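You operate a simulated robot arm through the tools that you are given. There is no shell and no other tool.

Carry out the task below with a simulated two-armed robot. There is one attempt and no reset: what you move stays moved.

## Task
Warm the welder up to the heat and speed on the seam card.
Fine: welder and heater switches on; wait for the green lamp.

Only the result counts: the job must be done as asked and must still hold three seconds after the hand-in. Knocking over, shifting, dropping, spilling or breaking anything else fails it.

## Robot
Two 7-joint arms with fingered hands on one trunk that stands fixed in place. Base frame: the origin is at the foot of the trunk, x ahead of it, y to its left, z up. Lengths are in m, angles in degrees, forces in N, time in s.
The left shoulder is at [0.02, 0.123, 1.271], the right one opposite. With the tool pointing down near the work surface each hand reaches from about 0.1 to 0.46 m from the base axis, measured 20 degrees to its own side. Payload 2.4 kg a hand.
The tool frame of a hand sits at the grasp point between the pads (the TCP): z along the fingers, y along the line on which they close. The tips reach 0.017 m beyond it. The gripper opens to 0.088 m. The gripper's body begins 0.047 m behind the TCP. The gripper is a hand of 3 fingers: y runs from the thumb to the fingers, the wrist lies at [0, 0, -0.165] in the tool frame.
Orientation is that of the tool frame in the base frame, as a unit quaternion [w, x, y, z]. With the fingers straight down and closing along the base's y, the tool's x points along the base's -x, its y along +y and its z along -z.

## Interface
- The arms move only by the tool jog_arm. It takes "left_targets", "right_targets" or both (then of equal length, played together; a hand with none holds still); each is a list of rows, each a list of 6 numbers: the shift along the tool's x, y, z in m, then the turn, a rotation vector about the tool's x, y, z in degrees. In form: [[x, y, z, ax, ay, az], ...]. A call has 1 to 20 rows; each row is the pose to reach, as a shift and turn from the pose commanded when the call began, along the tool's axes at that moment. Each row takes 0.2 s and may step no farther than 0.05 m and 8.6 degrees from the row before; otherwise, the whole call is refused. A pose out of reach is approached as far as the arm can. The call stops where the force on the tool passes 40 N (or 10 N more than at its start, if that is more) or the arm is blocked; 0.2 s more then pass. In this call time passes only in rows, and 0.2 s behind the last. It gives the time, the measured TCP pose, the force on the tool (base axes), the opening and the grip force at its end, in the units of the frame above (readings bear some noise), with the torque about the TCP (base axes, N m) and any sound that the robot's microphone picked up.
- Cameras (640 x 400 px; columns grow to the right, rows downward): "scene" is now at [0.0381, 0.0357, 1.7118]; the picture's right is [0.51, -0.86, 0.00], its down [-0.74, -0.44, -0.51] and it looks along [0.44, 0.26, -0.86] (base axes); focal length 319 px, centre (320, 200). "left" rides on the left gripper at [-0.052, 0.004, -0.066] in its tool frame; the picture's right is [-0.09, -1.00, 0.00], its down [0.78, -0.07, -0.62] and it looks along [0.62, -0.05, 0.78] (tool axes); focal length 243 px, centre (320, 200). "right" rides on the right gripper at [0.052, 0.004, -0.066] in its tool frame; the picture's right is [-0.09, 1.00, 0.00], its down [-0.78, -0.07, -0.62] and it looks along [-0.62, -0.05, 0.78] (tool axes); focal length 243 px, centre (320, 200). There is no depth. A picture from a camera that has moved, and an enlarged one, comes with that camera's place and axes in the base frame and with its lens.
- capture(camera): a new picture of that camera. The clock stands still meanwhile.
- slide_trunk(by): slides the trunk up (or, below 0, down) by that many m; the arms and the scene camera ride with it, the base frame stays. It gives what a move gives, with no picture.
- set_fingers(finger1, finger2, thumb_bend, hand): sets how far each is bent, from 0 (flat) to 1 (curled in); at 0.3 the hand is open as for a grip, at 0.7 the pads meet at the TCP. One left out holds its place. A second passes; each finger stops where it meets its share of the squeeze, and holds until it gets a number again. It is the only way to open and close the hand. It gives what a move gives, with no picture; readings hold the bend of each and the force on the fingers (four entries, about 0 where the hand has none), thumb and palm.
- turn_head(pan, tilt): turns the head with the scene camera to pan (to the left, within 120 degrees either way) and tilt (down, from -29 to 69), counted from straight ahead of the robot. It gives what a move gives.
- inspect(camera, box): a new picture of the part [left, top, right, bottom] of that camera's present view, enlarged. The clock stands still meanwhile.
- close_job(): hands the job in; it is judged then, once.

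Places have to be worked out from the pictures, the camera data and where the tool is seen. Open the grippers and draw the arms clear of the work before you hand the job in, unless the task says otherwise.

The tools are called after "Emit:" as a command line: name --argument value ..., lists and objects as JSON in quotes. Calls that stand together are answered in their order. jog_arm: Moves the arms, as the interface text tells. Its arguments: {"type":"object","properties":{"left_targets":{"type":"array","items":{"type":"array","items":{"type":"number"}}},"right_targets":{"type":"array","items":{"type":"array","items":{"type":"number"}}}},"required":[]} The other tools are called the same way: slide_trunk (by) slides the trunk up or down; set_fingers (finger1, finger2, thumb_bend, hand) moves the fingers one by one; turn_head (pan, tilt) turns the head that bears the scene camera; capture (camera) takes a picture; inspect (camera, box) takes an enlarged picture of a part of a camera's view; close_job () hands the job in.

At the start:

```text
time_s: 0.0
left_position: [0.2379, 0.2595, 1.1445]
left_tool_rot: [0.0, 0.0, 1.0, 0.001]
left_wrist_force: [-0.3, -0.5, -0.1]
left_wrist_torque: [-0.01, 0.02, 0.02]
left_opening: 0.0881
left_grip_force: 0.0
left_shape: jaw
left_bend: [0.3, 0.3, 0.3]
left_finger forces: [0.0, 0.0, 0.0, 0.0, 0.1, 0.0]
right_position: [0.3238, 0.0329, 1.1573]
right_tool_rot: [0.0, 0.0, 1.0, 0.0]
right_wrist_force: [-0.6, -0.6, 0.4]
right_wrist_torque: [0.03, 0.0, 0.01]
right_opening: 0.0879
right_grip_force: 0.0
right_shape: jaw
right_bend: [0.3, 0.3, 0.3]
right_finger forces: [0.1, 0.0, 0.0, 0.0, 0.0, 0.0]
trunk travel left (down, up): [-0.484, 0.346]
head pan, tilt: [30.5, 59.2]
```

scene: 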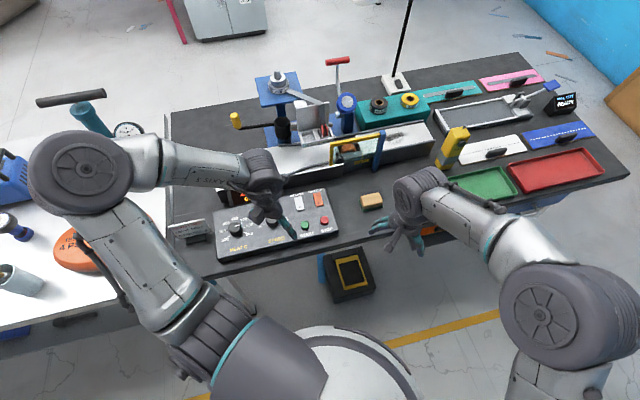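
right: 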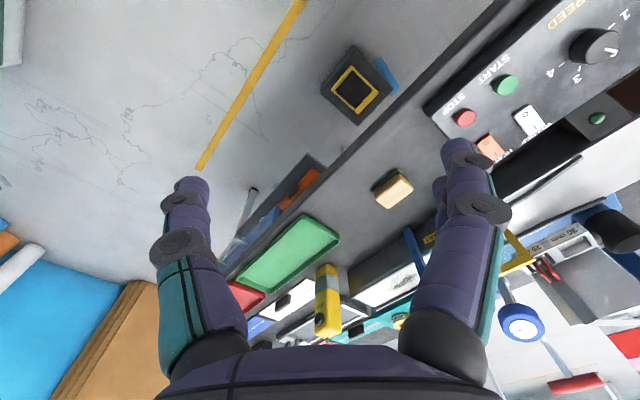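
left: 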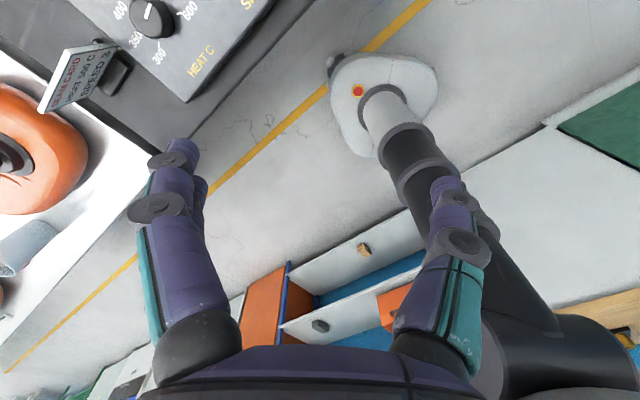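

The panel with two knobs, two switches and buttons sits in front of the robot, and the seam card stands to its left. I'll enlarge both to read them.

Emit:
inspect --camera "left" --box '[30, 0, 290, 160]'

Emit:
inspect --camera "scene" --box '[160, 170, 350, 270]'

Emit:
inspect --camera "right" --box '[400, 0, 640, 170]'

```text
2.46 times, centred on (160, 80) of left
camera zoom: at [0.2895, 0.2639, 1.21], right [0.09, -1.0, 0.0], down [-0.78, -0.07, 0.62], along [-0.62, -0.05, -0.78], focal length 597 px, centre (714, 495)
```

zoom: 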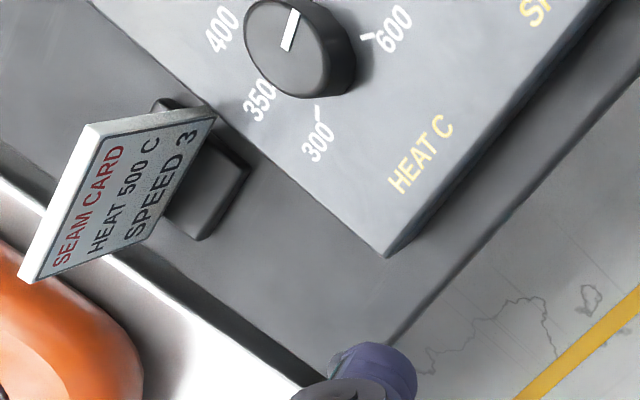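

```text
3.37 times, centred on (255, 220) of scene
camera zoom: at [0.0381, 0.0357, 1.7118], right [0.51, -0.86, 0.0], down [-0.74, -0.44, -0.51], along [0.44, 0.26, -0.86], focal length 1074 px, centre (539, 133)
```

zoom: 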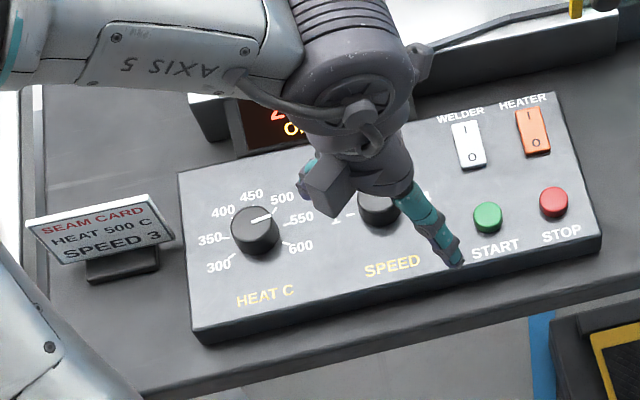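

```text
2.35 times, centred on (520, 85) of right
camera zoom: at [0.2725, 0.0367, 1.2239], right [0.09, 1.0, 0.0], down [0.78, -0.07, 0.62], along [0.62, -0.05, -0.78], focal length 571 px, centre (-151, 471)
```

zoom: 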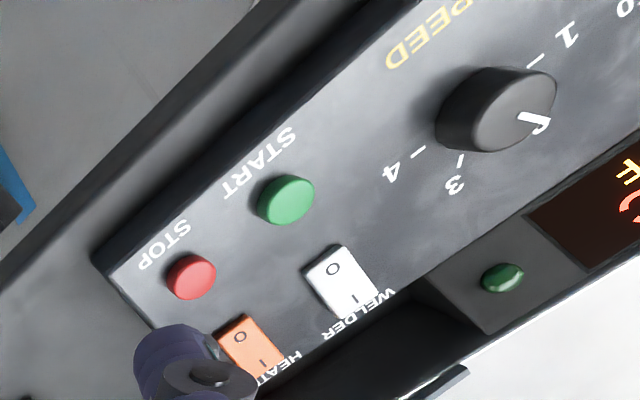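

The card reads HEAT 500 C, SPEED 3. The left hand hides the speed knob and display, so I draw it back in small steps to see the whole panel.

Emit:
jog_arm --left_targets '[[0.03, 0, -0.02, 0, 0, 0], [0.06, 0.0, -0.04, 0, 0, 0], [0.09, 0.0, -0.06, 0, 0, 0], [0.11, 0.0, -0.06, 0, 0, 0]]'

Emit:
capture --camera "scene"

Emit:
capture --camera "left"

```text
time_s: 1.0
left_position: [0.1509, 0.2655, 1.2234]
left_tool_rot: [-0.001, -0.001, 1.0, 0.0]
left_wrist_force: [-1.1, 0.5, 0.1]
left_wrist_torque: [0.0, -0.04, 0.02]
left_opening: 0.0881
left_grip_force: 0.1
left_shape: jaw
left_bend: [0.3, 0.3, 0.3]
left_finger forces: [0.0, 0.1, 0.1, 0.2, 0.0, 0.0]
left hand out of reach, approached as far as the arm can: row 1, 2, 3, 4
right_position: [0.3235, 0.0333, 1.1587]
right_tool_rot: [0.0, 0.0, 1.0, 0.0]
right_wrist_force: [-0.8, 0.6, -0.9]
right_wrist_torque: [0.02, 0.0, 0.02]
right_opening: 0.088
right_grip_force: 0.1
right_shape: jaw
right_bend: [0.3, 0.3, 0.3]
right_finger forces: [0.0, 0.0, 0.0, 0.0, 0.0, 0.1]
trunk travel left (down, up): [-0.484, 0.346]
head pan, tilt: [30.5, 59.2]
```

```text
taken
camera scene: at [0.0379, 0.0358, 1.7118], right [0.51, -0.86, 0.0], down [-0.74, -0.44, -0.51], along [0.44, 0.26, -0.86], focal length 319 px, centre (320, 200)
```

scene: 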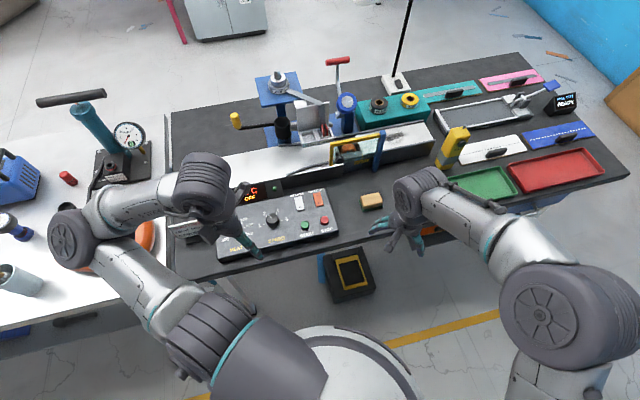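

```text
taken
camera left: at [0.2035, 0.2701, 1.2884], right [0.09, -1.0, 0.0], down [-0.78, -0.07, 0.62], along [-0.62, -0.05, -0.78], focal length 243 px, centre (320, 200)
```

left: 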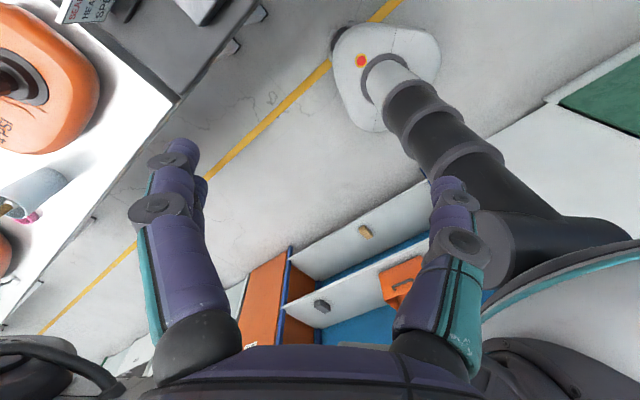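

The panel's right part and the display are visible now. I enlarge them to read dial marks, switch states and the lamp.

Emit:
inspect --camera "scene" --box '[230, 175, 350, 250]'

Emit:
inspect --camera "right" --box '[520, 0, 640, 160]'

Emit:
inspect --camera "scene" --box '[200, 40, 440, 190]'

```text
5.33 times, centred on (290, 212) of scene
camera zoom: at [0.0379, 0.0358, 1.7118], right [0.51, -0.86, 0.0], down [-0.74, -0.44, -0.51], along [0.44, 0.26, -0.86], focal length 1700 px, centre (480, 133)
```

zoom: 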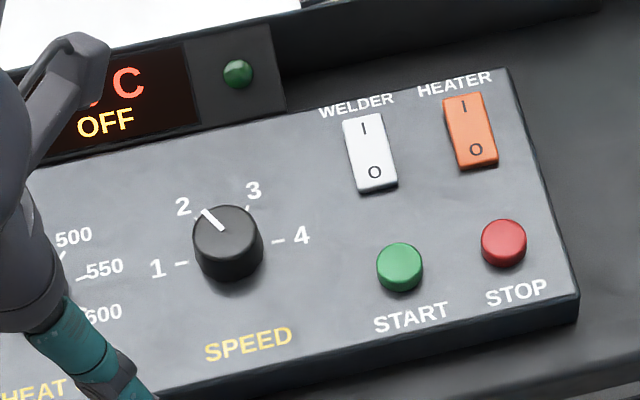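

```text
2.50 times, centred on (580, 80) of right
camera zoom: at [0.2724, 0.0368, 1.2239], right [0.09, 1.0, 0.0], down [0.78, -0.07, 0.62], along [0.62, -0.05, -0.78], focal length 606 px, centre (-330, 500)
```

zoom: 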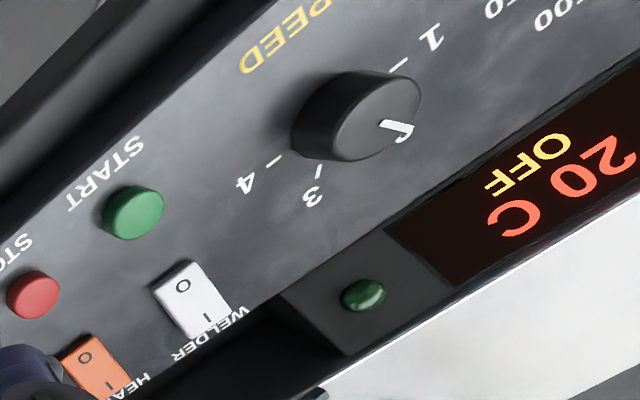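

```text
2.67 times, centred on (320, 115) of scene
camera zoom: at [0.0379, 0.0358, 1.7118], right [0.51, -0.86, 0.0], down [-0.74, -0.44, -0.51], along [0.44, 0.26, -0.86], focal length 850 px, centre (320, 427)
```

zoom: 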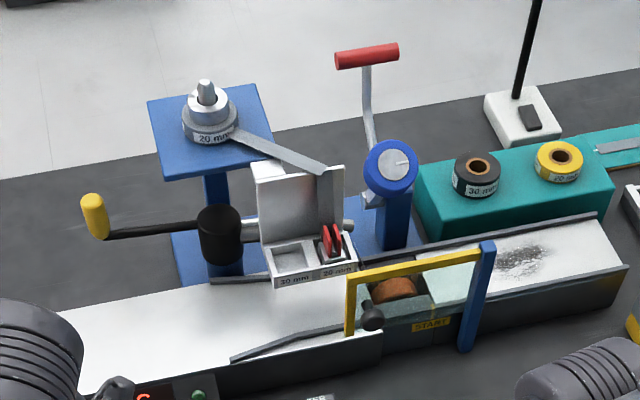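

The display reads "20 C OFF", speed points at 2, heat seems to point near 550, and both switches are off. I return the left hand to its start pose and extend it slightly, then check from all cameras.

Emit:
jog_arm --left_targets '[[-0.03, 0, 0.02, 0, 0, 0], [-0.06, 0.0, 0.04, 0, 0, 0], [-0.09, 0.0, 0.06, 0, 0, 0], [-0.11, 0.0, 0.06, 0, 0, 0]]'

Emit:
set_fingers --hand "left" --finger1 1.0 --finger2 1.0 --thumb_bend 0.3

Emit:
capture --camera "left"

Emit:
capture --camera "scene"

```text
time_s: 2.0
left_position: [0.2641, 0.2645, 1.1621]
left_tool_rot: [-0.001, 0.0, 1.0, 0.0]
left_wrist_force: [-0.6, -0.9, -0.1]
left_wrist_torque: [-0.04, -0.03, -0.02]
left_opening: 0.0879
left_grip_force: 0.0
left_shape: jaw
left_bend: [0.3, 0.3, 0.3]
left_finger forces: [0.0, 0.0, 0.0, 0.1, 0.1, 0.1]
right_position: [0.3245, 0.0332, 1.1568]
right_tool_rot: [0.0, 0.0, 1.0, 0.0]
right_wrist_force: [0.1, 0.0, 0.3]
right_wrist_torque: [0.0, -0.03, -0.01]
right_opening: 0.0878
right_grip_force: 0.0
right_shape: jaw
right_bend: [0.3, 0.3, 0.3]
right_finger forces: [0.0, 0.0, 0.0, 0.0, 0.0, 0.1]
trunk travel left (down, up): [-0.484, 0.346]
head pan, tilt: [30.5, 59.2]
```

```text
time_s: 3.0
left_position: [0.2637, 0.2649, 1.1637]
left_tool_rot: [0.0, 0.0, 1.0, 0.0]
left_wrist_force: [-0.2, 0.7, -0.8]
left_wrist_torque: [0.01, 0.03, 0.02]
left_opening: 0.0332
left_grip_force: 0.0
left_shape: fingers
left_bend: [1.0, 1.0, 0.3]
left_finger forces: [0.0, 0.0, 0.0, 0.1, 0.0, 0.1]
right_position: [0.3237, 0.0336, 1.1574]
right_tool_rot: [0.0, 0.0, 1.0, 0.0]
right_wrist_force: [0.7, 0.0, -0.7]
right_wrist_torque: [-0.02, 0.02, 0.0]
right_opening: 0.0879
right_grip_force: 0.1
right_shape: jaw
right_bend: [0.3, 0.3, 0.3]
right_finger forces: [0.0, 0.0, 0.0, 0.0, 0.1, 0.0]
trunk travel left (down, up): [-0.484, 0.346]
head pan, tilt: [30.5, 59.2]
```

```text
taken
camera left: at [0.3162, 0.2692, 1.2288], right [0.09, -1.0, 0.0], down [-0.78, -0.07, 0.62], along [-0.62, -0.05, -0.78], focal length 243 px, centre (320, 200)
```

left: 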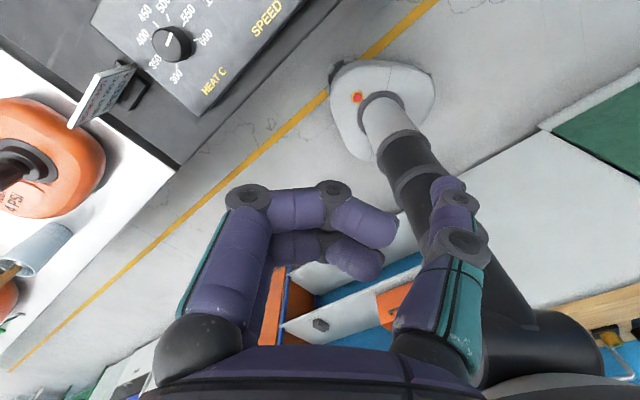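

```text
taken
camera scene: at [0.0381, 0.0357, 1.7118], right [0.51, -0.86, 0.0], down [-0.74, -0.44, -0.51], along [0.44, 0.26, -0.86], focal length 319 px, centre (320, 200)
```

scene: 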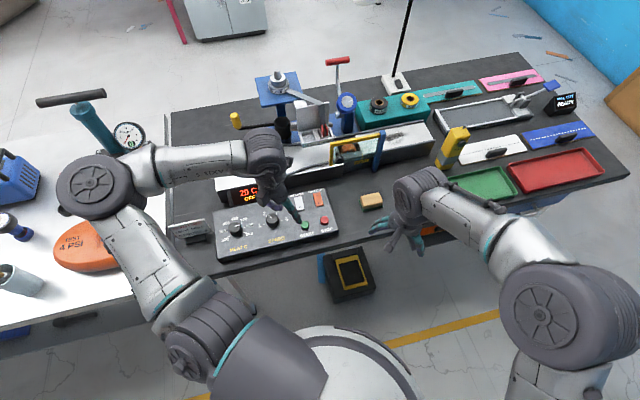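

The curled fingers leave the thumb as a single pointer, good for the switches. I enlarge the views for the heat dial.

Emit:
inspect --camera "left" --box '[110, 0, 270, 100]'

Emit:
inspect --camera "scene" --box '[205, 175, 345, 262]'

Emit:
inspect --camera "right" --box '[340, 0, 640, 187]'

```text
4.00 times, centred on (190, 50) of left
camera zoom: at [0.3162, 0.2692, 1.2288], right [0.09, -1.0, 0.0], down [-0.78, -0.07, 0.62], along [-0.62, -0.05, -0.78], focal length 970 px, centre (840, 800)
```

zoom: 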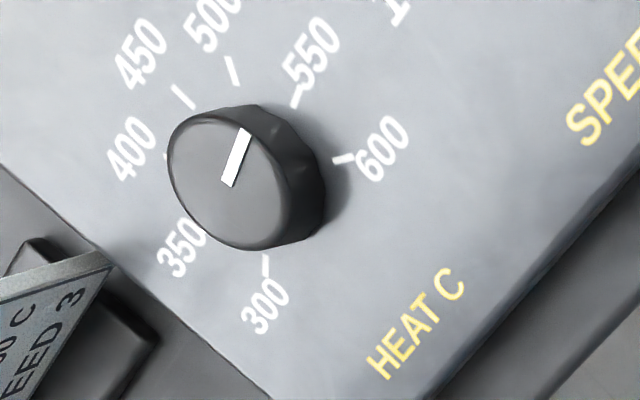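

```text
4.57 times, centred on (275, 218) of scene
camera zoom: at [0.0381, 0.0357, 1.7118], right [0.51, -0.86, 0.0], down [-0.74, -0.44, -0.51], along [0.44, 0.26, -0.86], focal length 1458 px, centre (526, 115)
```

zoom: 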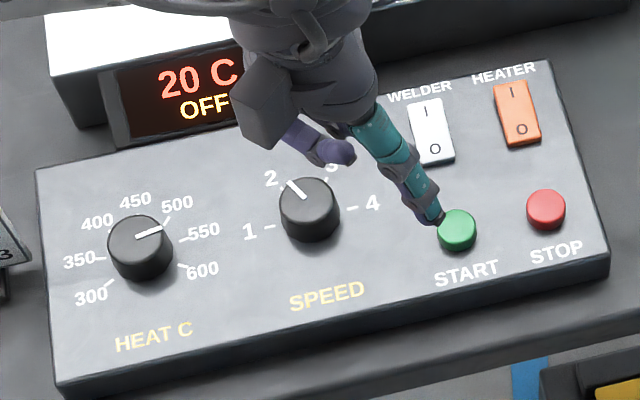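

```text
2.13 times, centred on (490, 94) of right
camera zoom: at [0.2725, 0.0368, 1.2239], right [0.09, 1.0, 0.0], down [0.78, -0.07, 0.62], along [0.62, -0.05, -0.78], focal length 518 px, centre (-43, 427)
```

zoom: 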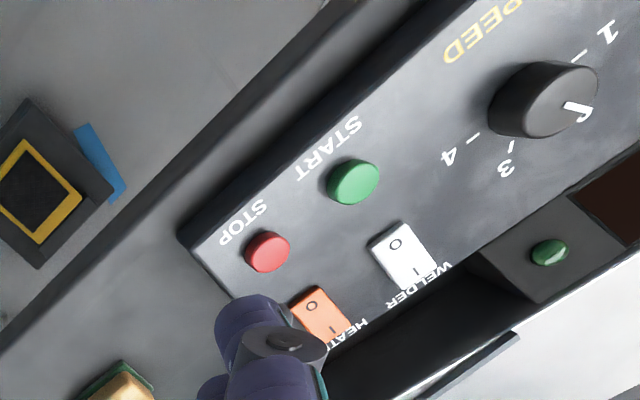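

Ticks are 40° apart on the heat dial (550 now → 500 needs ~40° counterclockwise), with the knob centre near (0.262, 0.458), top z ≈ 0.868, and the panel sloping about 8° toward the robot. I lower the trunk for reach; everything below the hands is well clear.

Emit:
slide_trunk --by -0.12

Emit:
set_fingers --hand "left" --finger1 0.4 --finger2 0.4 --thumb_bend 0.4

Emit:
capture --camera "scene"

Emit:
capture --camera "right"

Emit:
capture --camera "left"

```text
time_s: 4.5
left_position: [0.2629, 0.2655, 1.0427]
left_tool_rot: [-0.001, 0.0, 1.0, 0.0]
left_wrist_force: [-0.8, -0.2, -0.4]
left_wrist_torque: [0.0, -0.02, -0.03]
left_opening: 0.0332
left_grip_force: 0.1
left_shape: fingers
left_bend: [1.0, 1.0, 0.3]
left_finger forces: [0.0, 0.0, 0.0, 0.1, 0.0, 0.0]
right_position: [0.3237, 0.0331, 1.038]
right_tool_rot: [-0.001, 0.0, 1.0, -0.001]
right_wrist_force: [-0.4, -0.4, -0.2]
right_wrist_torque: [0.0, 0.0, -0.01]
right_opening: 0.088
right_grip_force: 0.0
right_shape: jaw
right_bend: [0.3, 0.3, 0.3]
right_finger forces: [0.0, 0.0, 0.0, 0.0, 0.0, 0.1]
trunk travel left (down, up): [-0.364, 0.466]
head pan, tilt: [30.5, 59.2]
```

```text
time_s: 5.5
left_position: [0.2639, 0.2648, 1.0421]
left_tool_rot: [0.0, 0.0, 1.0, 0.0]
left_wrist_force: [0.4, 0.7, -0.6]
left_wrist_torque: [-0.03, 0.0, 0.01]
left_opening: 0.0624
left_grip_force: 0.0
left_shape: fingers
left_bend: [0.4, 0.4, 0.4]
left_finger forces: [0.0, 0.0, 0.0, 0.0, 0.1, 0.1]
right_position: [0.324, 0.0331, 1.0375]
right_tool_rot: [0.0, 0.0, 1.0, 0.0]
right_wrist_force: [0.3, -0.3, -0.1]
right_wrist_torque: [0.02, 0.02, -0.02]
right_opening: 0.0879
right_grip_force: 0.1
right_shape: jaw
right_bend: [0.3, 0.3, 0.3]
right_finger forces: [0.1, 0.0, 0.0, 0.1, 0.1, 0.1]
trunk travel left (down, up): [-0.364, 0.466]
head pan, tilt: [30.5, 59.2]
```

```text
taken
camera scene: at [0.0381, 0.0357, 1.5918], right [0.51, -0.86, 0.0], down [-0.74, -0.44, -0.51], along [0.44, 0.26, -0.86], focal length 319 px, centre (320, 200)
```

scene: 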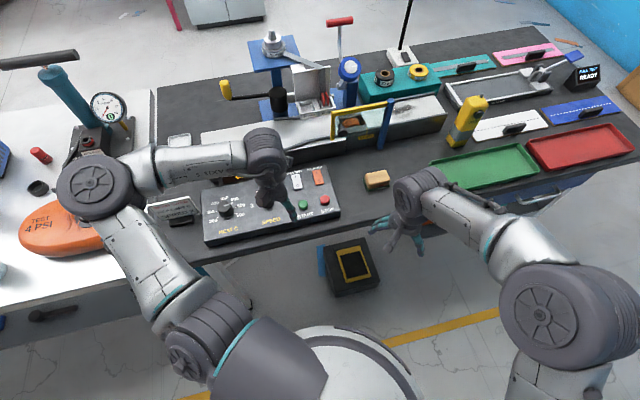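

```text
taken
camera right: at [0.2725, 0.0367, 1.1039], right [0.09, 1.0, 0.0], down [0.78, -0.07, 0.62], along [0.62, -0.05, -0.78], focal length 243 px, centre (320, 200)
```

right: 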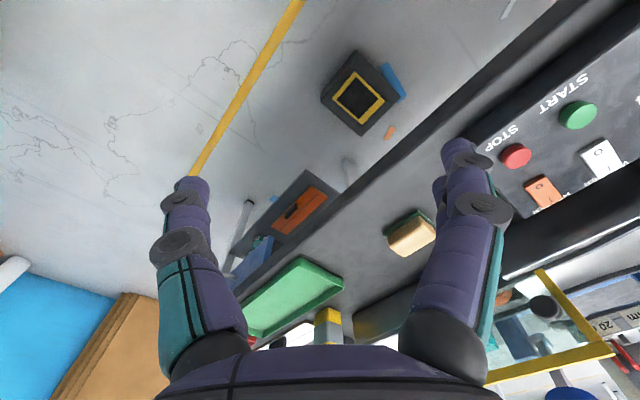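

```text
taken
camera left: at [0.3162, 0.2692, 1.1088], right [0.09, -1.0, 0.0], down [-0.78, -0.07, 0.62], along [-0.62, -0.05, -0.78], focal length 243 px, centre (320, 200)
```

left: 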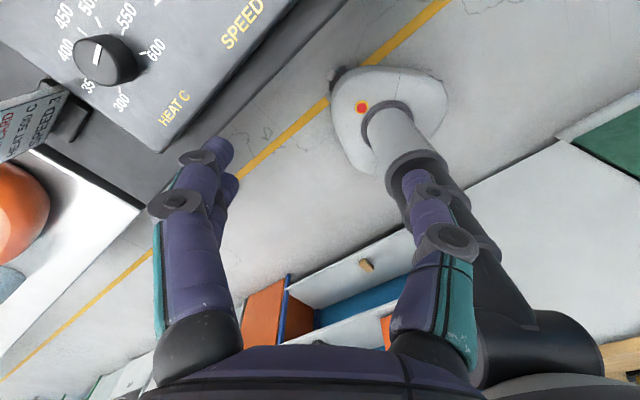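

Hovering is clear at this height. I move the left hand over the heat knob, staying at z ≈ 1.04.

Emit:
jog_arm --left_targets '[[0.0, 0.04, 0, 0, 0, 0], [0.0, 0.08, 0, 0, 0, 0], [0.001, 0.12, 0, 0, 0, 0], [0.001, 0.16, 0, 0, 0, 0], [0.002, 0.193, 0, 0, 0, 0]]'

Emit:
capture --camera "left"

Emit:
capture --camera "scene"

```text
time_s: 6.7
left_position: [0.2617, 0.4607, 1.0436]
left_tool_rot: [0.0, -0.001, 1.0, 0.0]
left_wrist_force: [0.2, -0.1, 0.1]
left_wrist_torque: [0.0, 0.02, 0.0]
left_opening: 0.0623
left_grip_force: 0.1
left_shape: fingers
left_bend: [0.4, 0.4, 0.4]
left_finger forces: [0.1, 0.1, 0.0, 0.0, 0.0, 0.0]
right_position: [0.3244, 0.034, 1.0384]
right_tool_rot: [0.0, 0.001, 1.0, -0.001]
right_wrist_force: [0.2, -1.4, 0.2]
right_wrist_torque: [0.0, -0.01, -0.02]
right_opening: 0.0881
right_grip_force: 0.1
right_shape: jaw
right_bend: [0.3, 0.3, 0.3]
right_finger forces: [0.0, 0.1, 0.1, 0.1, 0.1, 0.0]
trunk travel left (down, up): [-0.364, 0.466]
head pan, tilt: [30.5, 59.2]
```

```text
taken
camera left: at [0.3141, 0.4645, 1.1084], right [0.09, -1.0, 0.0], down [-0.78, -0.07, 0.62], along [-0.62, -0.05, -0.78], focal length 243 px, centre (320, 200)
```

left: 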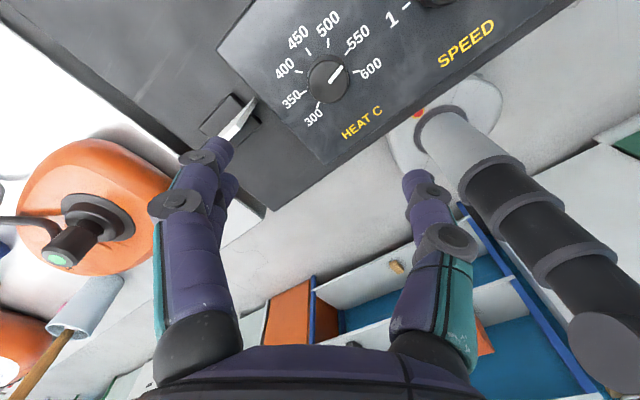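

```text
taken
camera scene: at [0.0381, 0.0359, 1.5918], right [0.51, -0.86, 0.0], down [-0.74, -0.44, -0.51], along [0.44, 0.26, -0.86], focal length 319 px, centre (320, 200)
```

scene: 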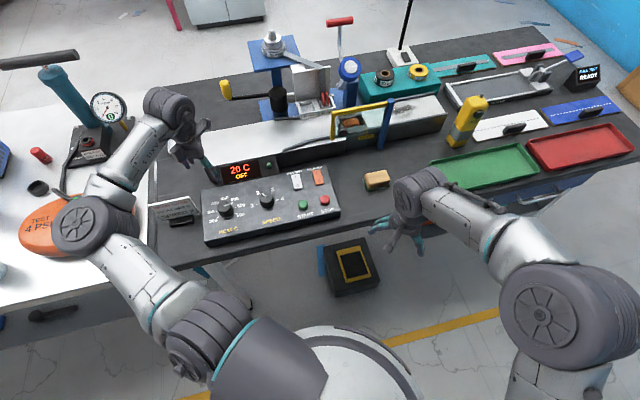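

The panel is now fully visible from the head and the knob is seen from nearly overhead by the left camera. I enlarge both to refine the dial geometry.

Emit:
inspect --camera "scene" --box '[145, 155, 345, 280]'

Emit:
inspect --camera "left" --box '[230, 0, 430, 125]'

```text
3.20 times, centred on (245, 218) of scene
camera zoom: at [0.0381, 0.0359, 1.5918], right [0.51, -0.86, 0.0], down [-0.74, -0.44, -0.51], along [0.44, 0.26, -0.86], focal length 1020 px, centre (560, 144)
```

zoom: 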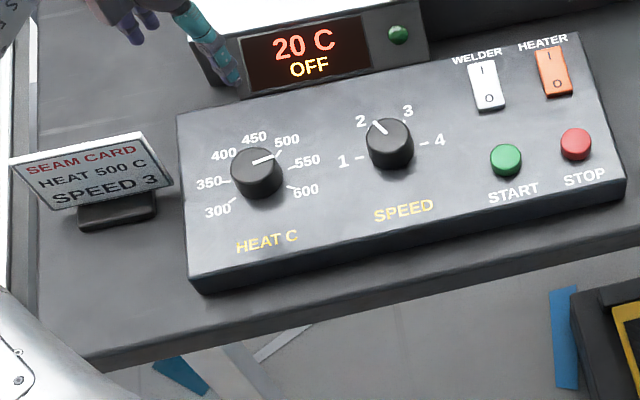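

```text
3.20 times, centred on (330, 62) of left
camera zoom: at [0.3141, 0.4645, 1.1084], right [0.09, -1.0, 0.0], down [-0.78, -0.07, 0.62], along [-0.62, -0.05, -0.78], focal length 776 px, centre (288, 640)
```

zoom: 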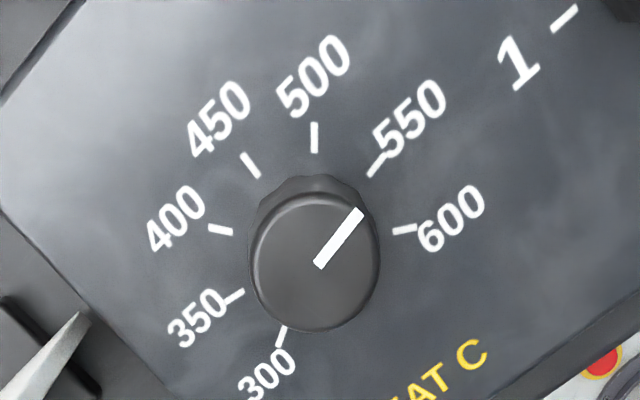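

Fitting the ticks: dial centre ≈ (0.261, 0.454), pointer at −36.4° = exactly 550, and 500 lies at +4.8°, so a ~41° counterclockwise turn. I tilt the tool 8° to match the panel and descend to just above the knob.

Emit:
jog_arm --left_targets '[[0.001, -0.004, 0.04, -2.8, -2.8, 0], [0.002, -0.009, 0.075, -5.7, -5.7, 0], [0.0027, -0.009, 0.11, -5.7, -5.7, 0], [0.0027, -0.009, 0.125, -5.7, -5.7, 0]]'

Emit:
capture --camera "left"

Emit:
inspect --camera "scene" --box '[145, 155, 345, 280]'

```text
time_s: 7.7
left_position: [0.2584, 0.449, 0.9187]
left_tool_rot: [0.05, 0.0, 0.998, 0.049]
left_wrist_force: [0.1, 0.6, 0.3]
left_wrist_torque: [-0.02, 0.02, 0.02]
left_opening: 0.0626
left_grip_force: 0.0
left_shape: fingers
left_bend: [0.4, 0.4, 0.4]
left_finger forces: [0.0, 0.1, 0.0, 0.0, 0.1, 0.0]
right_position: [0.3245, 0.0326, 1.0378]
right_tool_rot: [0.0, 0.0, 1.0, 0.001]
right_wrist_force: [0.2, 0.5, 0.1]
right_wrist_torque: [-0.01, 0.03, 0.01]
right_opening: 0.0878
right_grip_force: 0.0
right_shape: jaw
right_bend: [0.3, 0.3, 0.3]
right_finger forces: [0.0, 0.0, 0.0, 0.0, 0.0, 0.0]
trunk travel left (down, up): [-0.364, 0.466]
head pan, tilt: [30.5, 59.2]
```

```text
taken
camera left: at [0.3047, 0.4466, 0.989], right [0.09, -0.99, -0.09], down [-0.84, -0.12, 0.53], along [-0.54, 0.03, -0.84], focal length 243 px, centre (320, 200)
```

left: 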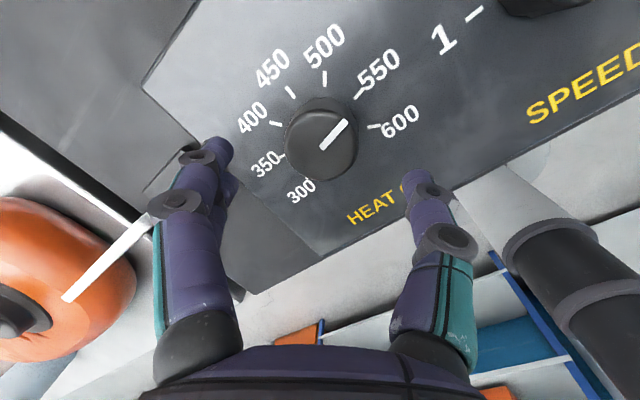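

```text
3.20 times, centred on (245, 218) of scene
camera zoom: at [0.038, 0.0357, 1.5918], right [0.51, -0.86, 0.0], down [-0.74, -0.44, -0.51], along [0.44, 0.26, -0.86], focal length 1020 px, centre (560, 144)
```

zoom: 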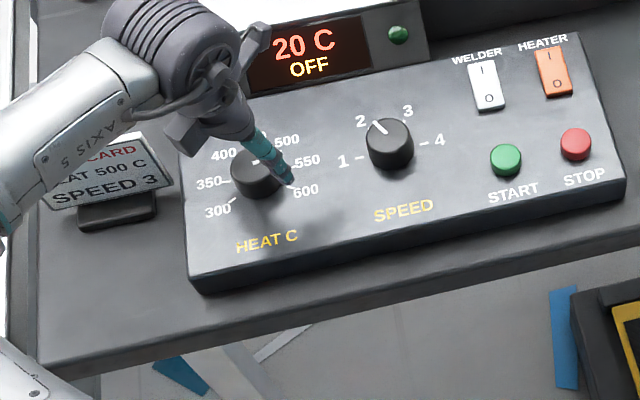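

The local view puts the knob top at (0.261, 0.453), matching. I descend along the knob axis in small steps with a slight lateral correction.

Emit:
jog_arm --left_targets '[[0.002, -0.001, 0.015, 0, 0, 0], [0.0024, -0.001, 0.03, 0, 0, 0], [0.0024, -0.001, 0.038, 0, 0, 0], [0.0024, -0.001, 0.044, 0, 0, 0]]'

Emit:
capture --camera "left"

```text
time_s: 8.9
left_position: [0.2612, 0.4538, 0.8781]
left_tool_rot: [0.055, -0.001, 0.997, 0.051]
left_wrist_force: [-4.5, 4.1, 23.8]
left_wrist_torque: [-0.98, 0.16, -0.25]
left_opening: 0.0648
left_grip_force: 11.7
left_shape: fingers
left_bend: [0.4, 0.4, 0.41]
left_finger forces: [0.1, 0.1, 0.1, 0.1, 24.5, 0.0]
right_position: [0.3226, 0.0323, 1.0371]
right_tool_rot: [0.001, 0.0, 1.0, 0.0]
right_wrist_force: [0.3, 0.4, 0.3]
right_wrist_torque: [-0.02, 0.02, 0.04]
right_opening: 0.088
right_grip_force: 0.1
right_shape: jaw
right_bend: [0.3, 0.3, 0.3]
right_finger forces: [0.1, 0.1, 0.0, 0.0, 0.0, 0.0]
trunk travel left (down, up): [-0.364, 0.466]
head pan, tilt: [30.5, 59.2]
stopped in row 4 (left hand): the force on the tool passed its limit at 44 N (the readings are from after the stop); the commanded pose is now the measured one
```

```text
taken
camera left: at [0.3072, 0.45, 0.9491], right [0.09, -0.99, -0.09], down [-0.84, -0.13, 0.52], along [-0.53, 0.03, -0.85], focal length 243 px, centre (320, 200)
```

left: 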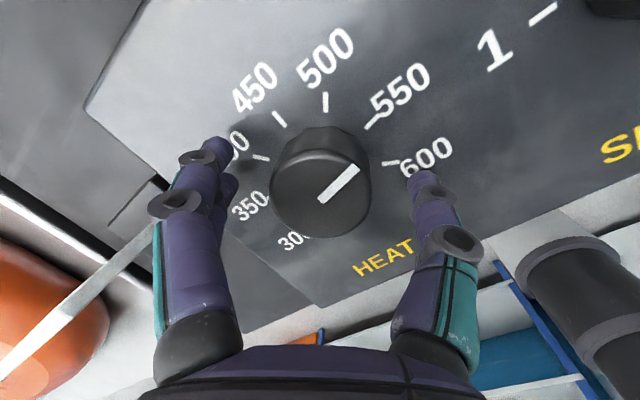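

The thumb tip touched the panel (tips reach further when open). I back off 4 mm, then close gently around the knob.

Emit:
jog_arm --left_targets '[[0, 0, -0.004, 0, 0, 0]]'

Emit:
set_fingers --hand "left" --finger1 0.5 --finger2 0.5 --thumb_bend 0.5

Emit:
capture --camera "left"

```text
time_s: 9.3
left_position: [0.2623, 0.4525, 0.8793]
left_tool_rot: [0.053, 0.0, 0.997, 0.05]
left_wrist_force: [-0.5, -0.1, -0.6]
left_wrist_torque: [-0.03, 0.01, -0.01]
left_opening: 0.0624
left_grip_force: 0.1
left_shape: fingers
left_bend: [0.4, 0.4, 0.4]
left_finger forces: [0.0, 0.1, 0.0, 0.0, 0.0, 0.1]
right_position: [0.3241, 0.0331, 1.0369]
right_tool_rot: [0.0, 0.002, 1.0, 0.0]
right_wrist_force: [0.4, 0.6, -0.1]
right_wrist_torque: [0.01, 0.0, 0.0]
right_opening: 0.0879
right_grip_force: 0.2
right_shape: jaw
right_bend: [0.3, 0.3, 0.3]
right_finger forces: [0.0, 0.0, 0.1, 0.0, 0.0, 0.0]
trunk travel left (down, up): [-0.364, 0.466]
head pan, tilt: [30.5, 59.2]
```

```text
time_s: 10.3
left_position: [0.2615, 0.4519, 0.8805]
left_tool_rot: [0.053, 0.0, 0.997, 0.05]
left_wrist_force: [-1.2, -0.1, 0.2]
left_wrist_torque: [-0.02, -0.04, -0.02]
left_opening: 0.0405
left_grip_force: 0.0
left_shape: fingers
left_bend: [0.5, 0.5, 0.5]
left_finger forces: [0.0, 0.0, 0.0, 0.1, 0.1, 0.0]
right_position: [0.3241, 0.0332, 1.0373]
right_tool_rot: [0.0, 0.0, 1.0, 0.0]
right_wrist_force: [0.0, 0.1, -0.2]
right_wrist_torque: [-0.01, 0.03, 0.01]
right_opening: 0.0877
right_grip_force: 0.0
right_shape: jaw
right_bend: [0.3, 0.3, 0.3]
right_finger forces: [0.1, 0.0, 0.0, 0.0, 0.1, 0.0]
trunk travel left (down, up): [-0.364, 0.466]
head pan, tilt: [30.5, 59.2]
```

```text
taken
camera left: at [0.3077, 0.4496, 0.9513], right [0.09, -0.99, -0.09], down [-0.84, -0.13, 0.53], along [-0.53, 0.03, -0.85], focal length 243 px, centre (320, 200)
```

left: 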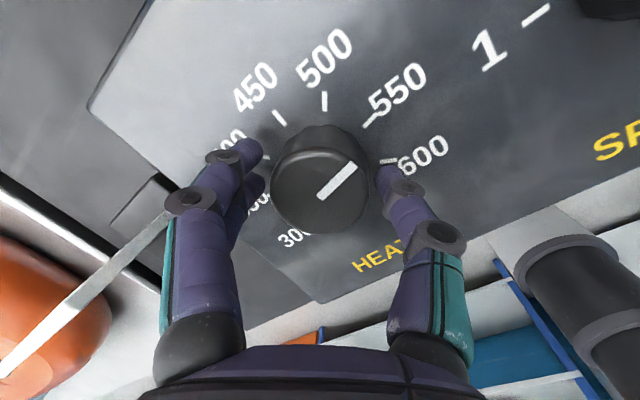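

The fingers straddle the knob symmetrically with a slim gap. I lower 3 mm for more overlap and close to grip.

Emit:
jog_arm --left_targets '[[0, 0, 0.0015, 0, 0, 0], [0, 0, 0.003, 0, 0, 0]]'

Emit:
set_fingers --hand "left" --finger1 0.58 --finger2 0.58 --thumb_bend 0.58

Emit:
capture --camera "left"

```text
time_s: 10.9
left_position: [0.2625, 0.4503, 0.8791]
left_tool_rot: [0.055, -0.001, 0.997, 0.052]
left_wrist_force: [-1.4, 0.3, 18.2]
left_wrist_torque: [-0.56, 0.06, -0.03]
left_opening: 0.0401
left_grip_force: 9.6
left_shape: fingers
left_bend: [0.5, 0.5, 0.52]
left_finger forces: [0.0, 0.0, 0.0, 0.0, 18.3, 0.0]
right_position: [0.3226, 0.0322, 1.0387]
right_tool_rot: [0.001, 0.0, 1.0, 0.001]
right_wrist_force: [0.4, 0.0, 0.3]
right_wrist_torque: [-0.01, 0.0, 0.02]
right_opening: 0.0881
right_grip_force: 0.0
right_shape: jaw
right_bend: [0.3, 0.3, 0.3]
right_finger forces: [0.0, 0.0, 0.0, 0.1, 0.1, 0.1]
trunk travel left (down, up): [-0.364, 0.466]
head pan, tilt: [30.5, 59.2]
```

```text
time_s: 11.9
left_position: [0.2627, 0.451, 0.8797]
left_tool_rot: [0.053, 0.0, 0.997, 0.052]
left_wrist_force: [3.6, -3.2, 20.7]
left_wrist_torque: [-0.61, -0.1, 0.08]
left_opening: 0.0335
left_grip_force: 11.6
left_shape: fingers
left_bend: [0.55, 0.54, 0.56]
left_finger forces: [0.6, 0.8, 0.0, 0.0, 20.6, 0.0]
right_position: [0.3236, 0.0317, 1.0382]
right_tool_rot: [0.001, 0.0, 1.0, 0.001]
right_wrist_force: [-0.3, -0.1, 0.0]
right_wrist_torque: [0.01, 0.0, 0.03]
right_opening: 0.0878
right_grip_force: 0.2
right_shape: jaw
right_bend: [0.3, 0.3, 0.3]
right_finger forces: [0.0, 0.0, 0.1, 0.0, 0.1, 0.1]
trunk travel left (down, up): [-0.364, 0.466]
head pan, tilt: [30.5, 59.2]
```

```text
taken
camera left: at [0.3079, 0.4485, 0.9497], right [0.09, -0.99, -0.09], down [-0.84, -0.13, 0.52], along [-0.53, 0.03, -0.85], focal length 243 px, centre (320, 200)
```

left: 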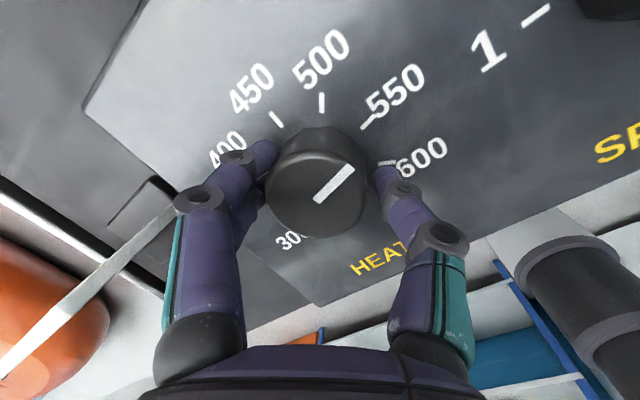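

The thumb is loaded vertically on the panel (~20 N). I raise 3 mm to relieve it, then squeeze harder.

Emit:
jog_arm --left_targets '[[0, 0, -0.003, 0, 0, 0]]'

Emit:
set_fingers --hand "left" --finger1 0.62 --finger2 0.62 --thumb_bend 0.6

Emit:
capture --camera "left"

```text
time_s: 12.3
left_position: [0.2595, 0.4529, 0.8791]
left_tool_rot: [0.051, -0.002, 0.997, 0.049]
left_wrist_force: [1.3, -0.4, -1.1]
left_wrist_torque: [-0.03, 0.02, -0.01]
left_opening: 0.0304
left_grip_force: 1.6
left_shape: fingers
left_bend: [0.56, 0.55, 0.55]
left_finger forces: [0.7, 0.5, 0.1, 0.0, 2.0, 0.0]
right_position: [0.3241, 0.0332, 1.0362]
right_tool_rot: [0.0, 0.0, 1.0, 0.0]
right_wrist_force: [-0.2, 0.2, -0.7]
right_wrist_torque: [0.02, -0.02, 0.01]
right_opening: 0.0878
right_grip_force: 0.0
right_shape: jaw
right_bend: [0.3, 0.3, 0.3]
right_finger forces: [0.1, 0.1, 0.0, 0.0, 0.0, 0.1]
trunk travel left (down, up): [-0.364, 0.466]
head pan, tilt: [30.5, 59.2]
```

```text
time_s: 13.3
left_position: [0.2627, 0.4529, 0.8807]
left_tool_rot: [0.053, -0.001, 0.997, 0.05]
left_wrist_force: [-2.0, 0.7, -4.2]
left_wrist_torque: [-0.03, 0.02, 0.02]
left_opening: 0.0288
left_grip_force: 3.2
left_shape: fingers
left_bend: [0.57, 0.56, 0.56]
left_finger forces: [1.6, 2.5, 0.0, 0.1, 3.0, 0.0]
right_position: [0.3243, 0.0328, 1.0369]
right_tool_rot: [0.0, 0.001, 1.0, 0.0]
right_wrist_force: [0.3, 0.5, -0.5]
right_wrist_torque: [-0.01, 0.02, 0.01]
right_opening: 0.0879
right_grip_force: 0.1
right_shape: jaw
right_bend: [0.3, 0.3, 0.3]
right_finger forces: [0.1, 0.0, 0.0, 0.1, 0.0, 0.0]
trunk travel left (down, up): [-0.364, 0.466]
head pan, tilt: [30.5, 59.2]
```

```text
taken
camera left: at [0.3076, 0.4498, 0.951], right [0.09, -0.99, -0.09], down [-0.84, -0.13, 0.53], along [-0.53, 0.03, -0.85], focal length 243 px, centre (320, 200)
```

left: 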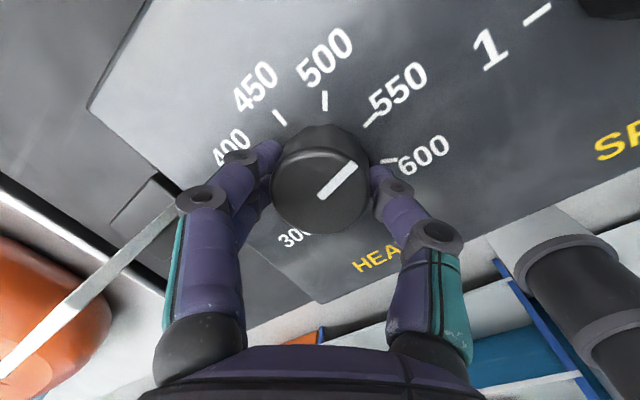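

The knob is gripped lightly (~3 N). I tighten more, then rotate counterclockwise in small steps while watching forces.

Emit:
set_fingers --hand "left" --finger1 0.72 --finger2 0.72 --thumb_bend 0.7

Emit:
jog_arm --left_targets '[[0, 0, 0, 0, 0, -5], [0, 0, 0, 0, 0, -10], [0, 0, 0, 0, 0, -15], [0, 0, 0, 0, 0, -20]]'

Emit:
capture --camera "left"

```text
time_s: 14.3
left_position: [0.2618, 0.4517, 0.8796]
left_tool_rot: [0.054, 0.0, 0.997, 0.05]
left_wrist_force: [0.3, 2.6, -2.5]
left_wrist_torque: [0.0, 0.0, 0.0]
left_opening: 0.0264
left_grip_force: 11.0
left_shape: fingers
left_bend: [0.6, 0.59, 0.6]
left_finger forces: [5.9, 6.7, 0.1, 0.1, 9.6, 0.0]
right_position: [0.3246, 0.0344, 1.0372]
right_tool_rot: [0.001, 0.0, 1.0, 0.001]
right_wrist_force: [0.0, 0.1, -0.2]
right_wrist_torque: [0.0, 0.04, 0.02]
right_opening: 0.0882
right_grip_force: 0.1
right_shape: jaw
right_bend: [0.3, 0.3, 0.3]
right_finger forces: [0.0, 0.0, 0.0, 0.0, 0.0, 0.0]
trunk travel left (down, up): [-0.364, 0.466]
head pan, tilt: [30.5, 59.2]
```

```text
time_s: 15.3
left_position: [0.2622, 0.4529, 0.8808]
left_tool_rot: [0.061, -0.174, 0.982, 0.041]
left_wrist_force: [0.0, 4.9, -0.1]
left_wrist_torque: [0.16, 0.08, 0.01]
left_opening: 0.026
left_grip_force: 11.1
left_shape: fingers
left_bend: [0.61, 0.6, 0.61]
left_finger forces: [6.8, 7.1, 0.1, 0.0, 8.4, 0.0]
right_position: [0.3255, 0.0336, 1.0375]
right_tool_rot: [0.0, 0.0, 1.0, 0.0]
right_wrist_force: [-0.2, -0.2, -0.3]
right_wrist_torque: [0.01, -0.02, -0.01]
right_opening: 0.088
right_grip_force: 0.1
right_shape: jaw
right_bend: [0.3, 0.3, 0.3]
right_finger forces: [0.0, 0.1, 0.0, 0.0, 0.1, 0.0]
trunk travel left (down, up): [-0.364, 0.466]
head pan, tilt: [30.5, 59.2]
```

```text
taken
camera left: at [0.3027, 0.4673, 0.9518], right [0.43, -0.9, -0.05], down [-0.77, -0.39, 0.51], along [-0.48, -0.18, -0.86], focal length 243 px, centre (320, 200)
```

left: 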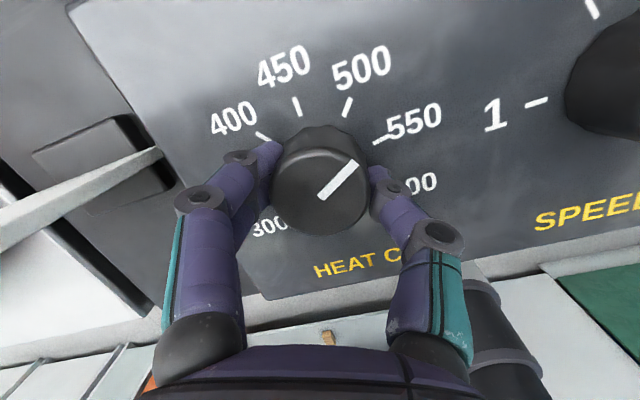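

The knob turns with the hand without slip (pointer now midway between 550 and 500). I complete the second half of the turn.

Emit:
jog_arm --left_targets '[[0, 0, 0, 0, 0, -5], [0, 0, 0, 0, 0, -10], [0, 0, 0, 0, 0, -15], [0, 0, 0, 0, 0, -20]]'

Emit:
inspect --camera "left" --box '[200, 40, 440, 240]'

```text
time_s: 16.3
left_position: [0.2617, 0.454, 0.8797]
left_tool_rot: [0.067, -0.342, 0.937, 0.029]
left_wrist_force: [-2.5, 4.9, 2.6]
left_wrist_torque: [0.25, 0.18, 0.01]
left_opening: 0.0264
left_grip_force: 11.6
left_shape: fingers
left_bend: [0.62, 0.62, 0.61]
left_finger forces: [7.4, 7.9, 0.1, 0.0, 7.7, 0.0]
right_position: [0.3227, 0.033, 1.0391]
right_tool_rot: [0.0, 0.0, 1.0, 0.0]
right_wrist_force: [0.3, 0.2, 0.8]
right_wrist_torque: [0.02, -0.01, 0.02]
right_opening: 0.0881
right_grip_force: 0.0
right_shape: jaw
right_bend: [0.3, 0.3, 0.3]
right_finger forces: [0.0, 0.1, 0.0, 0.0, 0.1, 0.0]
trunk travel left (down, up): [-0.364, 0.466]
head pan, tilt: [30.5, 59.2]
```

```text
2.00 times, centred on (320, 140) of left
camera zoom: at [0.2922, 0.4824, 0.952], right [0.71, -0.71, 0.0], down [-0.61, -0.61, 0.5], along [-0.35, -0.36, -0.87], focal length 485 px, centre (320, 320)
```

zoom: 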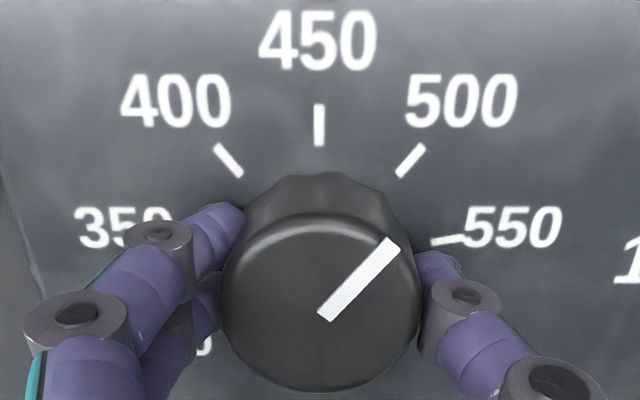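

By the marks, the pointer sits at 500 (within ~1–2°). I release slightly and lift straight off along the knob axis, then verify.

Emit:
set_fingers --hand "left" --finger1 0.48 --finger2 0.48 --thumb_bend 0.48

Emit:
jog_arm --left_targets '[[0, 0, -0.015, 0, 0, 0], [0, 0, -0.03, 0, 0, 0], [0, 0, -0.06, 0, 0, 0]]'

Emit:
inspect --camera "left" --box '[200, 20, 480, 220]'

Emit:
capture --camera "scene"

```text
time_s: 17.3
left_position: [0.2632, 0.4531, 0.8799]
left_tool_rot: [0.067, -0.341, 0.937, 0.028]
left_wrist_force: [-0.6, -1.2, -0.9]
left_wrist_torque: [0.02, -0.02, 0.0]
left_opening: 0.0442
left_grip_force: 0.0
left_shape: fingers
left_bend: [0.48, 0.48, 0.48]
left_finger forces: [0.0, 0.0, 0.0, 0.0, 0.0, 0.0]
right_position: [0.3246, 0.0338, 1.0368]
right_tool_rot: [-0.001, 0.0, 1.0, 0.0]
right_wrist_force: [0.1, 0.0, -0.5]
right_wrist_torque: [0.0, -0.02, 0.01]
right_opening: 0.0878
right_grip_force: 0.0
right_shape: jaw
right_bend: [0.3, 0.3, 0.3]
right_finger forces: [0.0, 0.1, 0.0, 0.0, 0.1, 0.1]
trunk travel left (down, up): [-0.364, 0.466]
head pan, tilt: [30.5, 59.2]
```

```text
time_s: 18.1
left_position: [0.2536, 0.4475, 0.9388]
left_tool_rot: [0.067, -0.343, 0.937, 0.029]
left_wrist_force: [-0.2, 0.4, -0.5]
left_wrist_torque: [0.02, 0.01, 0.04]
left_opening: 0.0443
left_grip_force: 0.1
left_shape: fingers
left_bend: [0.48, 0.48, 0.48]
left_finger forces: [0.0, 0.1, 0.0, 0.0, 0.0, 0.0]
right_position: [0.3235, 0.0336, 1.0378]
right_tool_rot: [0.0, 0.0, 1.0, 0.0]
right_wrist_force: [-0.1, 0.1, 0.2]
right_wrist_torque: [0.02, 0.02, -0.01]
right_opening: 0.0879
right_grip_force: 0.1
right_shape: jaw
right_bend: [0.3, 0.3, 0.3]
right_finger forces: [0.0, 0.0, 0.0, 0.0, 0.1, 0.0]
trunk travel left (down, up): [-0.364, 0.466]
head pan, tilt: [30.5, 59.2]
```

```text
2.00 times, centred on (340, 120) of left
camera zoom: at [0.2848, 0.4764, 1.0107], right [0.71, -0.71, 0.0], down [-0.61, -0.61, 0.5], along [-0.35, -0.36, -0.87], focal length 485 px, centre (280, 360)
```

zoom: 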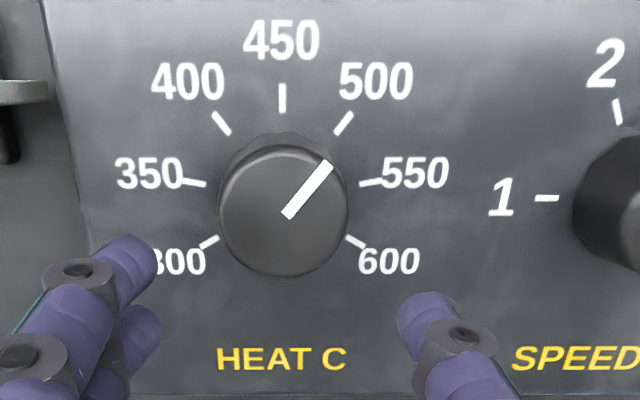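

```text
taken
camera scene: at [0.0379, 0.0357, 1.5918], right [0.51, -0.86, 0.0], down [-0.74, -0.44, -0.51], along [0.44, 0.26, -0.86], focal length 319 px, centre (320, 200)
```

scene: 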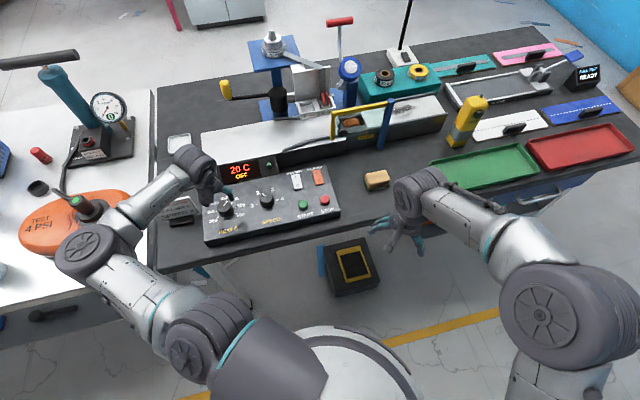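

Heat pointer lines up with the 500 tick. Next I shift at constant height along the panel over the SPEED knob, keeping the tilt.

Emit:
jog_arm --left_targets '[[-0.003, -0.038, -0.005, 0, 0, 0], [-0.006, -0.076, -0.0056, 0, 0, 0], [-0.0094, -0.1138, -0.0056, 0, 0, 0]]'

Emit:
inspect --camera "left" --box '[180, 20, 460, 220]'

Emit:
capture --camera "scene"

```text
time_s: 18.9
left_position: [0.3353, 0.3628, 0.9436]
left_tool_rot: [0.067, -0.342, 0.937, 0.03]
left_wrist_force: [-0.1, -0.3, 0.1]
left_wrist_torque: [0.0, 0.01, 0.01]
left_opening: 0.044
left_grip_force: 0.0
left_shape: fingers
left_bend: [0.48, 0.48, 0.48]
left_finger forces: [0.0, 0.0, 0.0, 0.0, 0.0, 0.1]
right_position: [0.3252, 0.0331, 1.0377]
right_tool_rot: [0.0, 0.0, 1.0, 0.0]
right_wrist_force: [-0.8, 0.1, 0.3]
right_wrist_torque: [-0.02, 0.02, -0.01]
right_opening: 0.0876
right_grip_force: 0.1
right_shape: jaw
right_bend: [0.3, 0.3, 0.3]
right_finger forces: [0.0, 0.0, 0.0, 0.0, 0.0, 0.0]
trunk travel left (down, up): [-0.364, 0.466]
head pan, tilt: [30.5, 59.2]
```

```text
2.00 times, centred on (320, 120) of left
camera zoom: at [0.3658, 0.3924, 1.0157], right [0.71, -0.71, 0.0], down [-0.61, -0.61, 0.5], along [-0.35, -0.36, -0.87], focal length 485 px, centre (320, 360)
```

zoom: 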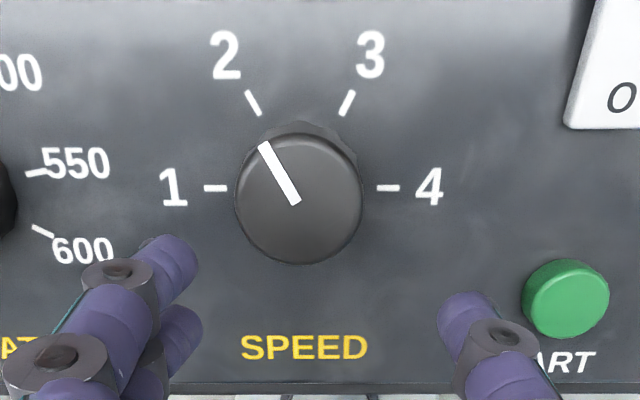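

```text
taken
camera scene: at [0.0387, 0.0352, 1.5917], right [0.51, -0.86, 0.0], down [-0.74, -0.44, -0.51], along [0.44, 0.26, -0.86], focal length 319 px, centre (320, 200)
```

scene: 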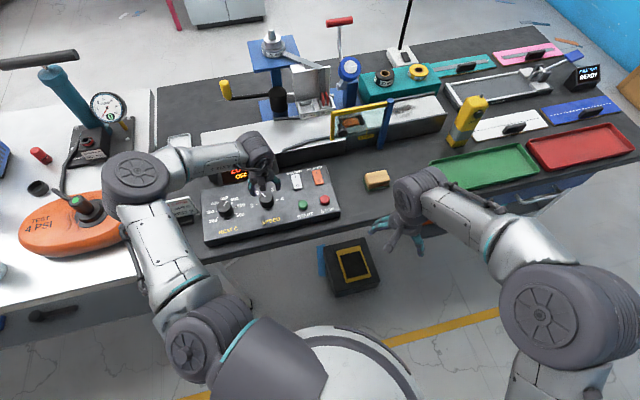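

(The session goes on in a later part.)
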